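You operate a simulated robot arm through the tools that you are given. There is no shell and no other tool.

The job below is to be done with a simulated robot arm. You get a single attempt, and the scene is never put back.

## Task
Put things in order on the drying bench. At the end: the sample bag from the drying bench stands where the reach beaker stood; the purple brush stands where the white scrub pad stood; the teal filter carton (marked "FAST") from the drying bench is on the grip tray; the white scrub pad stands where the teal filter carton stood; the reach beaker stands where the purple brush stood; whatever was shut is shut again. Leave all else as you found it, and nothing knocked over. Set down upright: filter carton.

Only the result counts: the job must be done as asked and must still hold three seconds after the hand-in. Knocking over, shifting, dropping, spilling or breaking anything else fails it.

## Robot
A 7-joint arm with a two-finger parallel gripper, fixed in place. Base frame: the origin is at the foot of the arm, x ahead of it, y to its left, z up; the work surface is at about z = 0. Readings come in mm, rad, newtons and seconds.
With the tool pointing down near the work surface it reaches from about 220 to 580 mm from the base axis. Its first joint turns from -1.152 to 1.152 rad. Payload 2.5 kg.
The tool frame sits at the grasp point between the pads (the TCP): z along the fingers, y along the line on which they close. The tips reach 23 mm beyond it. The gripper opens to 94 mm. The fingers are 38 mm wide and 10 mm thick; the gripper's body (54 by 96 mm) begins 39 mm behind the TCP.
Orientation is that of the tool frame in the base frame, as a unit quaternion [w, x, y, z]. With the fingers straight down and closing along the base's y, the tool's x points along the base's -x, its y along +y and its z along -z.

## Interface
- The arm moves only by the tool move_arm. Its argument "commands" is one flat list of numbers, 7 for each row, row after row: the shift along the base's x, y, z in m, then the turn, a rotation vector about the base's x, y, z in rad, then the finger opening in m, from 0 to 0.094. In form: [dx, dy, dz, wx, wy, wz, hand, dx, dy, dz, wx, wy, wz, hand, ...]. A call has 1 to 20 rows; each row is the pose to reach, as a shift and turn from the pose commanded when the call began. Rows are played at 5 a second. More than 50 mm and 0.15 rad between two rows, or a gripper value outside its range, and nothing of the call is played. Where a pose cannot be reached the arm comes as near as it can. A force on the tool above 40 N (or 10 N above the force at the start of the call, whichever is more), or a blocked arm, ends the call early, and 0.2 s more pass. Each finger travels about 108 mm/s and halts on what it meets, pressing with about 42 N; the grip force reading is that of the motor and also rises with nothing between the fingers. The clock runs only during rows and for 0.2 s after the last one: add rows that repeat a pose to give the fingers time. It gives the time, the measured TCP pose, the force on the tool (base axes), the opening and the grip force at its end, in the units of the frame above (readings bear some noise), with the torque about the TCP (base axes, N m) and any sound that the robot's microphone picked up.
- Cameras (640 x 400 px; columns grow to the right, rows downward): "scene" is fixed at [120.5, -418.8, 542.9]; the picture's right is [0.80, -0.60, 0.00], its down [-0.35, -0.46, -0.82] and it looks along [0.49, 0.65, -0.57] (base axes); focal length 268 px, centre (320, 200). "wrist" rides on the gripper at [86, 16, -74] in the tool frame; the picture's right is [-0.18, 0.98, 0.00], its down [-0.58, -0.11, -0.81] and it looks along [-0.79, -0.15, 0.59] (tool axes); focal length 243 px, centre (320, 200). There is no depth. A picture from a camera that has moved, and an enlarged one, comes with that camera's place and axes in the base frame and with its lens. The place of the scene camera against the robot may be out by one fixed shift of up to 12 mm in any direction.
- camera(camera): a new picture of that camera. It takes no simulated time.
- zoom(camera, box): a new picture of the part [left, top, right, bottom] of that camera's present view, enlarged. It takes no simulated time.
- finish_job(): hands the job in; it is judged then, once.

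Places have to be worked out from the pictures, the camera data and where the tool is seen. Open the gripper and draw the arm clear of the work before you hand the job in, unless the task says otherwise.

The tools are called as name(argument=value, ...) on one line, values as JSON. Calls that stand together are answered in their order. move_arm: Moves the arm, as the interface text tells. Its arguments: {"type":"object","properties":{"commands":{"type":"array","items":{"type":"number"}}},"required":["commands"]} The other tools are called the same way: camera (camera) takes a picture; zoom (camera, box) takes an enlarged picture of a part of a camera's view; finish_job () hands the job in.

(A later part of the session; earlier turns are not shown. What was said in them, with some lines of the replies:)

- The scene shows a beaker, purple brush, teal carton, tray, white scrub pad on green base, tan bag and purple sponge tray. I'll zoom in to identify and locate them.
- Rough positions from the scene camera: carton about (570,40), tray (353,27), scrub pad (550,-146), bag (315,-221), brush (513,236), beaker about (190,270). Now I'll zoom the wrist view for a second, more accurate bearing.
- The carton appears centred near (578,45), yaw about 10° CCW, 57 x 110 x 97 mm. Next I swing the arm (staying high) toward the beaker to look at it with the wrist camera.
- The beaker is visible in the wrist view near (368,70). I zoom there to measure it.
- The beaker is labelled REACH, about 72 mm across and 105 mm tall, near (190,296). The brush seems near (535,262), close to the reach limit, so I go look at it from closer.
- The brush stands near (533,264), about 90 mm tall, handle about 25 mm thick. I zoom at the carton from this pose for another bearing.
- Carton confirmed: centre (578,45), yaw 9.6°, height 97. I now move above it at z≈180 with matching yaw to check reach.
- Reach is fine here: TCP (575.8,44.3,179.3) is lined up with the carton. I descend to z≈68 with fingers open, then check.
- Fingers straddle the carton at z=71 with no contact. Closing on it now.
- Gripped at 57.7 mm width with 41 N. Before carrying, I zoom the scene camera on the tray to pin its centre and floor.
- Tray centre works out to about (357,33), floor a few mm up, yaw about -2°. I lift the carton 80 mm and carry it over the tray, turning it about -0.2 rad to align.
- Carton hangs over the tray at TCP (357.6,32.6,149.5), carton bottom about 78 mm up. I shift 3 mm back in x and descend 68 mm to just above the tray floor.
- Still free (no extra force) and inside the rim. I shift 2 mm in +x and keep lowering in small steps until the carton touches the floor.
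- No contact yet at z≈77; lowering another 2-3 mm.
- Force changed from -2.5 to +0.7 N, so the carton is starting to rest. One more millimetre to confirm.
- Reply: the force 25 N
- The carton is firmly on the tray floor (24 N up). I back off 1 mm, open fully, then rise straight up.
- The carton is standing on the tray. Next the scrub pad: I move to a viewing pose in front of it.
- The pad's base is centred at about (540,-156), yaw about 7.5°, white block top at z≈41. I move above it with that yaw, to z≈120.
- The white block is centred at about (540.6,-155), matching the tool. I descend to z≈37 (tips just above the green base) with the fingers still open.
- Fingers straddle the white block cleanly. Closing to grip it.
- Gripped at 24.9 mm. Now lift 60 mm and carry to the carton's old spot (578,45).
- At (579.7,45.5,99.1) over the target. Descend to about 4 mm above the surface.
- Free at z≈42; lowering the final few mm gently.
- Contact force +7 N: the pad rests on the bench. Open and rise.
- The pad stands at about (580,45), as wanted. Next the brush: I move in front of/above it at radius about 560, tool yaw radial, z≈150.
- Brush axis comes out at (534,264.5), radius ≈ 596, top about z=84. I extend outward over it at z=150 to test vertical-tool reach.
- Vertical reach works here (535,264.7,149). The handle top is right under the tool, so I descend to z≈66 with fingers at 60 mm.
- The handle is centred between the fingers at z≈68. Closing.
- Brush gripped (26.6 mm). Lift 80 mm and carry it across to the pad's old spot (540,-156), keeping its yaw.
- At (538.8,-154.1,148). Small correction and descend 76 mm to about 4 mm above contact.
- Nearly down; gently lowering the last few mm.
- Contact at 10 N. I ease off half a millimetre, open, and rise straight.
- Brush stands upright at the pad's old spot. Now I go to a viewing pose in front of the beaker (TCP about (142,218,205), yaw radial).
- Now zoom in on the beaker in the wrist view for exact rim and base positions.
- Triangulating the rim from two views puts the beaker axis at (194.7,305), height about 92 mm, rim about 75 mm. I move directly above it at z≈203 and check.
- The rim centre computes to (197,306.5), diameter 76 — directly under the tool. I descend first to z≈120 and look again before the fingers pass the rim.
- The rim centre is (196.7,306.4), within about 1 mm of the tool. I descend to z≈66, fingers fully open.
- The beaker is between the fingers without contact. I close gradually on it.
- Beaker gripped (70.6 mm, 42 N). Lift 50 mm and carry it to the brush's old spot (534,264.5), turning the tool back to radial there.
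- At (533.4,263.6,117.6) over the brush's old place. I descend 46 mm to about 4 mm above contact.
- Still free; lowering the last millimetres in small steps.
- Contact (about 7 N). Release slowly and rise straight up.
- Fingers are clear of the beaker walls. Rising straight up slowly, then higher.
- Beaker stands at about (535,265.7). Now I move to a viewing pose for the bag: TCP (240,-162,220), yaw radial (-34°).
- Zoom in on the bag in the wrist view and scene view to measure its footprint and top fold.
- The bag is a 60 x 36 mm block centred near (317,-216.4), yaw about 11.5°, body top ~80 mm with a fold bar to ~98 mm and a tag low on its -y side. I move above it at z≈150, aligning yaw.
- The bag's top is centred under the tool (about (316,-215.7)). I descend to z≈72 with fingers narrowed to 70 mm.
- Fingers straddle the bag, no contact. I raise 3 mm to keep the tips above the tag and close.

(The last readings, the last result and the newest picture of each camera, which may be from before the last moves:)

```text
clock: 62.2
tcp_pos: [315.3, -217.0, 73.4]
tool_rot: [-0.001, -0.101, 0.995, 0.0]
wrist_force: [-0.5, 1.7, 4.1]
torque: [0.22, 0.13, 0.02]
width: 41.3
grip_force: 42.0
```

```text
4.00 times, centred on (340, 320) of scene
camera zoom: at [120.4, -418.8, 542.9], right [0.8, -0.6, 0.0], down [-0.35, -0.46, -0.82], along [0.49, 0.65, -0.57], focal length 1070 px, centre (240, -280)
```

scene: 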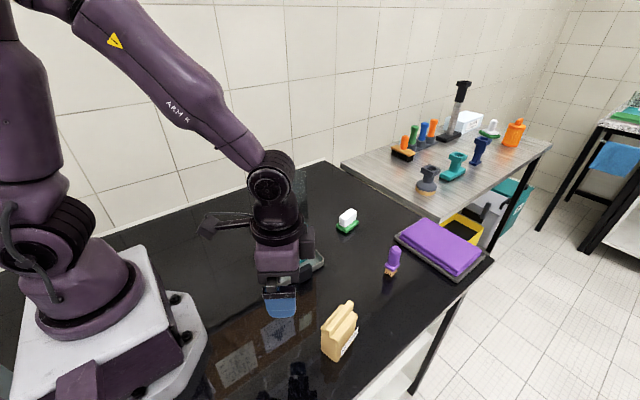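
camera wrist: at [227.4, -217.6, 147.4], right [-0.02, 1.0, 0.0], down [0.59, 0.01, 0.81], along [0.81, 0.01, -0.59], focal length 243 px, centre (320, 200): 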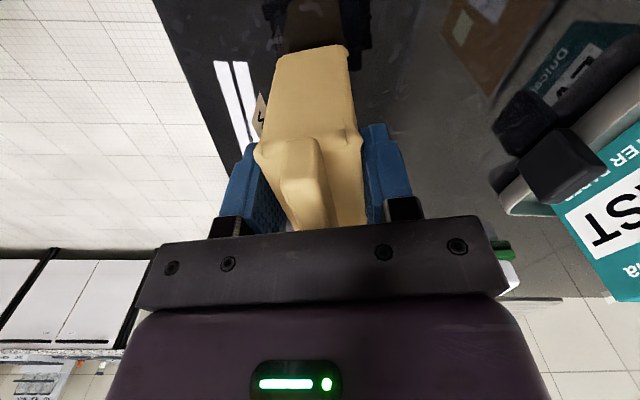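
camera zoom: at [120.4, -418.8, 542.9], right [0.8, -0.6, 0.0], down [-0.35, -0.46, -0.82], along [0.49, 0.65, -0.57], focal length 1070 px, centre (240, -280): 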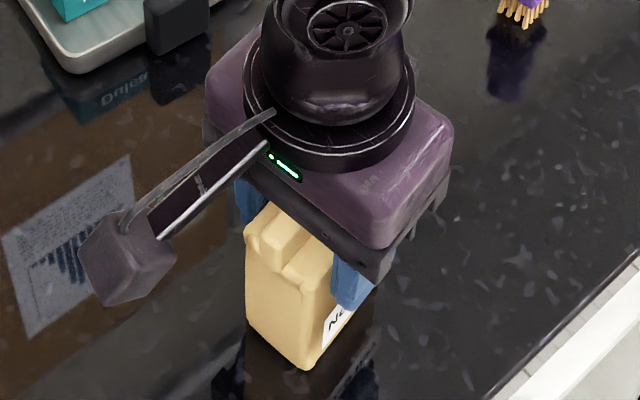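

Gripped at 41.3 mm. I lift 25 mm slowly and check that the bag hangs straight.

move_arm(commands=[0, 0, 0.005, 0, 0, 0, 0.025, 0, 0, 0.015, 0, 0, 0, 0.025, 0, 0, 0.025, 0, 0, 0, 0.025, 0, 0, 0.025, 0, 0, 0, 0.025])

zoom(camera="scene", box=[290, 260, 390, 360])

camera(camera="wrist")

```text
clock: 63.2
tcp_pos: [314.8, -216.0, 99.3]
tool_rot: [0.0, -0.1, 0.995, 0.0]
wrist_force: [-1.1, -0.8, -1.5]
torque: [-0.01, 0.01, 0.0]
width: 41.5
grip_force: 41.8
```

```text
4.00 times, centred on (340, 310) of scene
camera zoom: at [120.5, -418.8, 542.9], right [0.8, -0.6, 0.0], down [-0.35, -0.46, -0.82], along [0.49, 0.65, -0.57], focal length 1070 px, centre (240, -240)
```

zoom: 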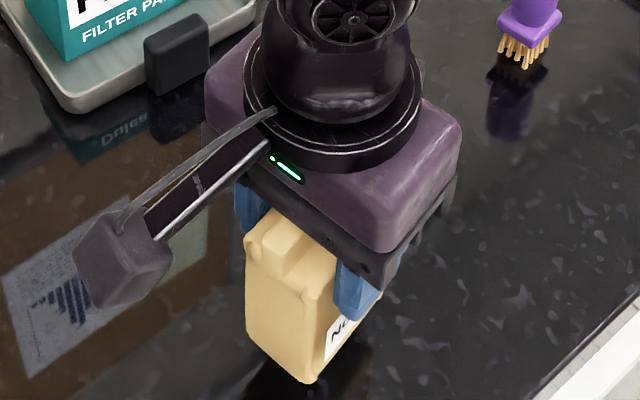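

```text
taken
camera wrist: at [227.3, -217.7, 173.0], right [-0.02, 1.0, 0.0], down [0.59, 0.01, 0.81], along [0.81, 0.01, -0.59], focal length 243 px, centre (320, 200)
```

wrist: 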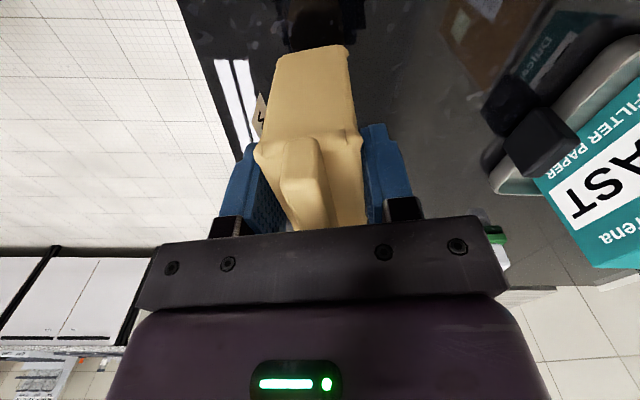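

The bag hangs straight. I raise it to z≈230 (bottom well above the carton) and carry it across to above the beaker's old spot (197,306.5).

move_arm(commands=[0, 0, 0.043, 0, 0, 0, 0.025, 0, 0, 0.086, 0, 0, 0, 0.025, 0, 0, 0.13, 0, 0, 0, 0.025, -0.0085, 0.0373, 0.13, 0, 0, 0.0569, 0.025, -0.0169, 0.0746, 0.13, 0, 0, 0.1137, 0.025, -0.0254, 0.1119, 0.13, 0, 0, 0.1706, 0.025, -0.0338, 0.1491, 0.13, 0, 0, 0.2274, 0.025, -0.0423, 0.1864, 0.13, 0, 0, 0.2843, 0.025, -0.0507, 0.2237, 0.13, 0, 0, 0.3411, 0.025, -0.0592, 0.261, 0.13, 0, 0, 0.398, 0.025, -0.0676, 0.2983, 0.13, 0, 0, 0.4549, 0.025, -0.0761, 0.3356, 0.13, 0, 0, 0.5117, 0.025, -0.0845, 0.3729, 0.13, 0, 0, 0.5686, 0.025, -0.093, 0.4101, 0.13, 0, 0, 0.6254, 0.025, -0.1014, 0.4474, 0.13, 0, 0, 0.6823, 0.025, -0.1099, 0.4847, 0.13, 0, 0, 0.7391, 0.025, -0.1183, 0.522, 0.13, 0, 0, 0.796, 0.025, -0.1183, 0.522, 0.13, 0, 0, 0.796, 0.025, -0.1183, 0.522, 0.13, 0, 0, 0.796, 0.025])

camera(camera="scene")

camera(camera="wrist")

```text
clock: 67.2
tcp_pos: [196.3, 307.4, 232.0]
tool_rot: [0.0, -0.478, 0.878, 0.001]
wrist_force: [-0.3, -0.5, -1.4]
torque: [-0.03, -0.04, 0.02]
width: 41.7
grip_force: 42.2
```

```text
taken
```

scene: 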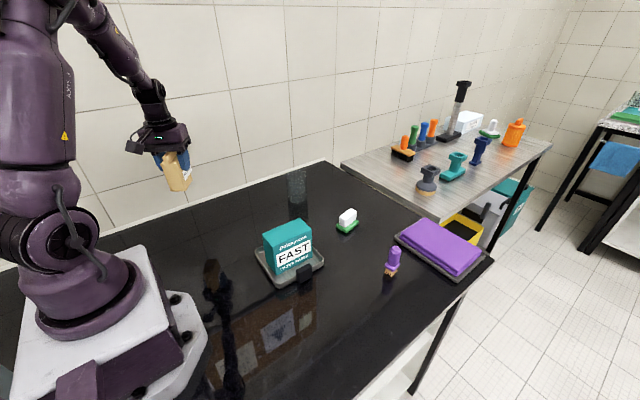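

```text
taken
camera wrist: at [136.7, 241.8, 305.0], right [-0.73, 0.69, 0.0], down [0.41, 0.43, 0.81], along [0.55, 0.59, -0.59], focal length 243 px, centre (320, 200)
```

wrist: 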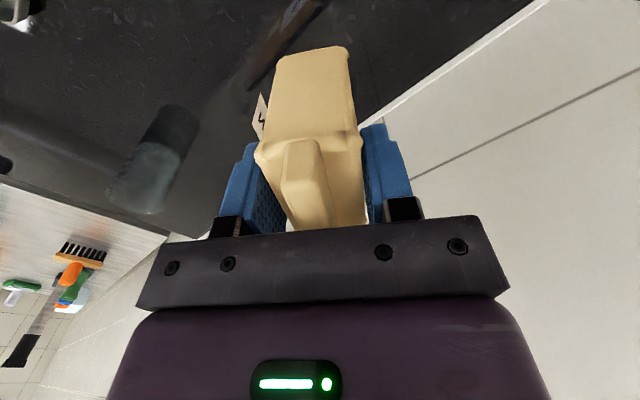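

Bag over (196.3,307.4). Descend 153 mm to about 5 mm above contact.

move_arm(commands=[0, -0.001, -0.035, 0, 0, 0, 0.025, 0, -0.001, -0.07, 0, 0, 0, 0.025, 0, -0.001, -0.105, 0, 0, 0, 0.025, 0, -0.001, -0.135, 0, 0, 0, 0.025, 0, -0.001, -0.15, 0, 0, 0, 0.025, 0, -0.001, -0.153, 0, 0, 0, 0.025, 0, -0.001, -0.153, 0, 0, 0, 0.025])

zoom(camera="scene", box=[140, 150, 260, 270])

```text
clock: 68.8
tcp_pos: [198.2, 305.8, 77.0]
tool_rot: [0.0, -0.479, 0.878, -0.001]
wrist_force: [0.2, 0.8, -2.1]
torque: [0.0, -0.03, 0.0]
width: 41.4
grip_force: 41.6
```

```text
3.33 times, centred on (200, 210) of scene
camera zoom: at [120.5, -418.8, 542.9], right [0.8, -0.6, 0.0], down [-0.35, -0.46, -0.82], along [0.49, 0.65, -0.57], focal length 892 px, centre (720, 167)
```

zoom: 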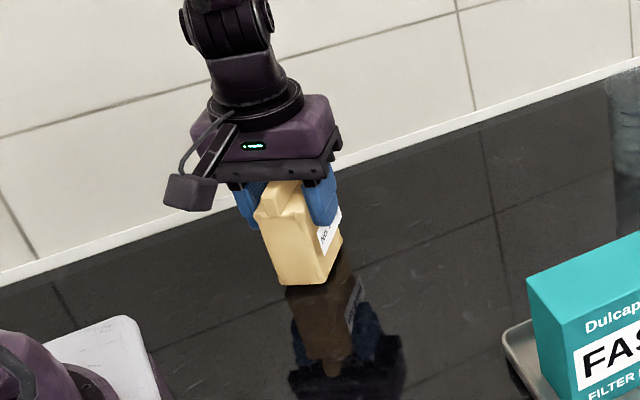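

Almost down; lowering the last few millimetres in fine steps.

move_arm(commands=[0, 0, -0.001, 0, 0, 0, 0.025, 0, 0, -0.002, 0, 0, 0, 0.025, 0, 0, -0.003, 0, 0, 0, 0.025, 0, 0, -0.003, 0, 0, 0, 0.025])

```text
clock: 69.8
tcp_pos: [198.1, 305.4, 73.5]
tool_rot: [-0.001, -0.479, 0.878, -0.001]
wrist_force: [-0.8, -3.5, 7.2]
torque: [-0.04, 0.06, 0.05]
width: 41.7
grip_force: 42.2
```

Contact (about 9 N). Open gently, hold, then rise straight.

move_arm(commands=[0, 0, 0, 0, 0, 0, 0.045, 0, 0, 0, 0, 0, 0, 0.055, 0, 0, 0, 0, 0, 0, 0.07, 0, 0, 0, 0, 0, 0, 0.08, 0, 0, 0, 0, 0, 0, 0.08, 0, 0, 0.02, 0, 0, 0, 0.08, 0, 0, 0.05, 0, 0, 0, 0.08, 0, 0, 0.09, 0, 0, 0, 0.09, 0, 0, 0.13, 0, 0, 0, 0.094])

camera(camera="wrist")

zoom(camera="scene", box=[140, 150, 260, 270])

```text
clock: 71.8
tcp_pos: [195.5, 303.5, 201.5]
tool_rot: [0.0, -0.479, 0.878, 0.001]
wrist_force: [0.8, -1.0, 0.9]
torque: [0.02, -0.03, -0.03]
width: 94.1
grip_force: 0.0
```

```text
taken
camera wrist: at [135.8, 239.5, 275.2], right [-0.73, 0.69, 0.0], down [0.41, 0.43, 0.81], along [0.55, 0.58, -0.59], focal length 243 px, centre (320, 200)
```

wrist: 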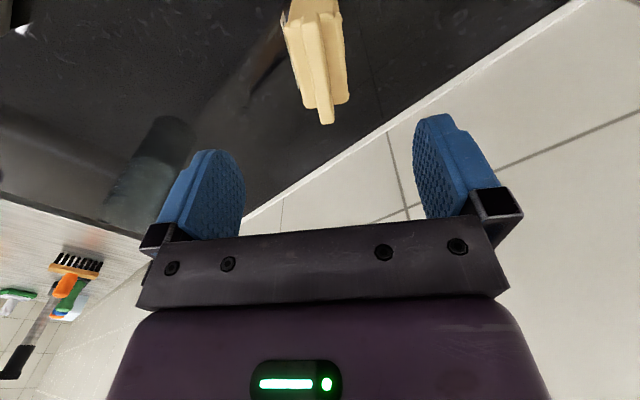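

```text
3.33 times, centred on (200, 210) of scene
camera zoom: at [120.5, -418.8, 542.9], right [0.8, -0.6, 0.0], down [-0.35, -0.46, -0.82], along [0.49, 0.65, -0.57], focal length 892 px, centre (720, 167)
```

zoom: 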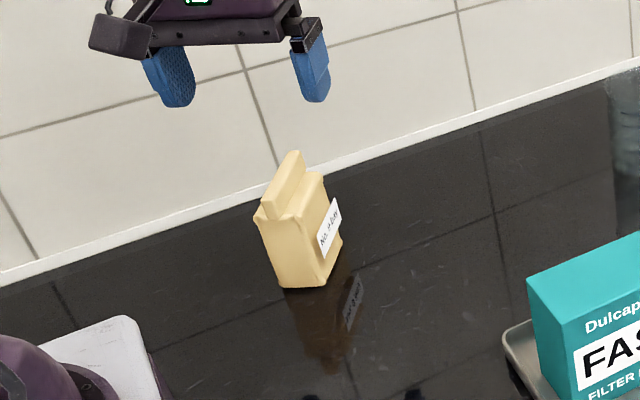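

The bag stands at the beaker's old spot. I now retract the arm up and away toward its starting pose and check the whole scene.

move_arm(commands=[0, 0, 0.04, 0, 0, 0, 0.094, 0.01, -0.015, 0.08, 0, 0, -0.08, 0.094, 0.03, -0.045, 0.1, 0, 0, -0.18, 0.094, 0.05, -0.075, 0.11, 0, 0, -0.28, 0.094, 0.075, -0.11, 0.113, 0, 0, -0.4, 0.094, 0.1, -0.145, 0.113, 0, 0, -0.52, 0.094, 0.125, -0.18, 0.113, 0, 0, -0.65, 0.094, 0.15, -0.21, 0.113, 0, 0, -0.77, 0.094, 0.16, -0.222, 0.113, 0, 0, -0.85, 0.094, 0.16, -0.222, 0.113, 0, 0, -0.85, 0.094])

camera(camera="scene")

zoom(camera="scene", box=[160, 150, 480, 350])

camera(camera="wrist")

```text
clock: 74.0
tcp_pos: [353.8, 81.0, 317.1]
tool_rot: [0.0, -0.073, 0.997, 0.0]
wrist_force: [-0.1, -0.2, 0.9]
torque: [-0.05, -0.01, 0.0]
width: 94.1
grip_force: 0.0
```

```text
taken
```

scene: 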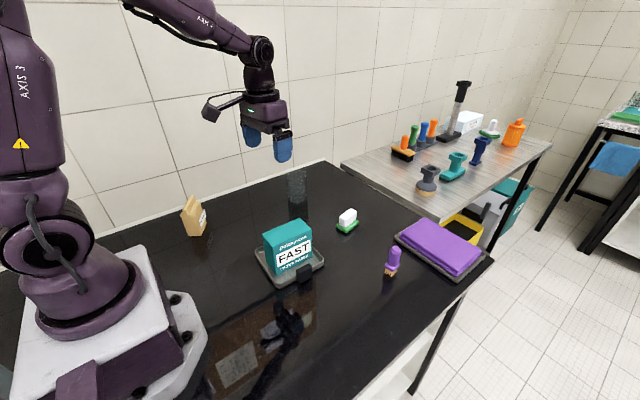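

```text
2.00 times, centred on (320, 250) of scene
camera zoom: at [120.5, -418.8, 542.9], right [0.8, -0.6, 0.0], down [-0.35, -0.46, -0.82], along [0.49, 0.65, -0.57], focal length 535 px, centre (320, 100)
```

zoom: 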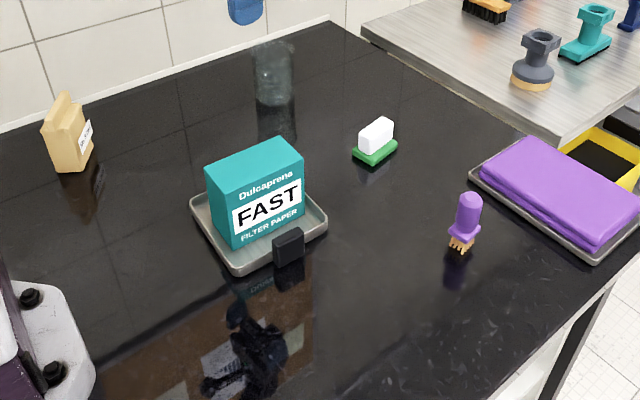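

```text
taken
camera wrist: at [267.1, 84.3, 390.1], right [0.04, 1.0, 0.0], down [0.59, -0.02, 0.81], along [0.81, -0.03, -0.59], focal length 243 px, centre (320, 200)
```

wrist: 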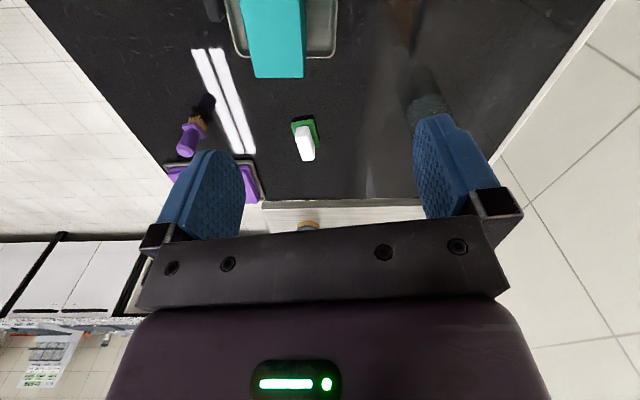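

All items appear in place. I compare the tray's position to the original zoom to confirm it did not shift and the carton sits flat.

zoom(camera="scene", box=[240, 220, 340, 300])

zoom(camera="wrist", box=[200, 0, 360, 100])

zoom(camera="scene", box=[360, 220, 460, 300])

```text
5.00 times, centred on (290, 260) of scene
camera zoom: at [120.5, -418.8, 542.9], right [0.8, -0.6, 0.0], down [-0.35, -0.46, -0.82], along [0.49, 0.65, -0.57], focal length 1337 px, centre (470, -100)
```

zoom: 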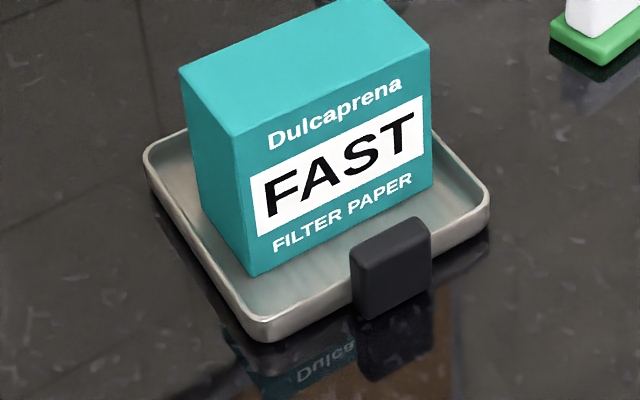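

```text
4.00 times, centred on (280, 50) of wrist
camera zoom: at [267.1, 84.3, 390.1], right [0.04, 1.0, 0.0], down [0.59, -0.02, 0.81], along [0.81, -0.03, -0.59], focal length 970 px, centre (480, 800)
```

zoom: 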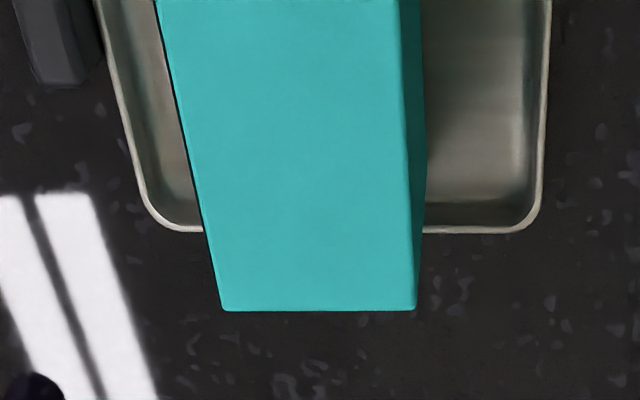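

```text
5.00 times, centred on (410, 260) of scene
camera zoom: at [120.5, -418.8, 542.9], right [0.8, -0.6, 0.0], down [-0.35, -0.46, -0.82], along [0.49, 0.65, -0.57], focal length 1337 px, centre (-130, -100)
```

zoom: 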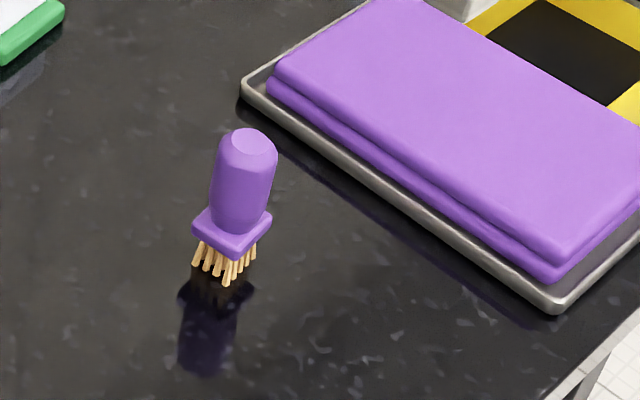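

The tray has not moved, the carton sits flat inside it, and the brush, pad, beaker and bag all stand at their target spots. The gripper is open and clear, so I hand the job in.

finish_job()

```text
The job is handed in.
```

The drying bench is rearranged as asked and the job is handed in. Final pictures showed everything upright and in place.

| Item | Where it is now | Position of the spot (x, y in mm) |
|---|---|---|
| Teal filter carton ("FAST") | Upright on the grip tray, flat inside the rim | about (358, 33) |
| White scrub pad | Where the carton stood | about (578, 45) |
| Purple brush | Where the scrub pad stood | about (540, -156) |
| Reach beaker | Where the brush stood | about (534, 264.5) |
| Sample bag | Where the beaker stood | about (197, 306.5) |

By my camera and arm readings, each item is within about 2 mm of its spot. The brush and scrub pad kept roughly the yaw they had. The carton was turned about 12° to line up with the tray. The bag was turned about 46°, since no orientation was asked for.

The tray sits exactly where it was. Nothing needed to be shut again, because I opened nothing and saw nothing shut on the bench. The gripper is open and the arm is back near its starting pose, clear of the work.
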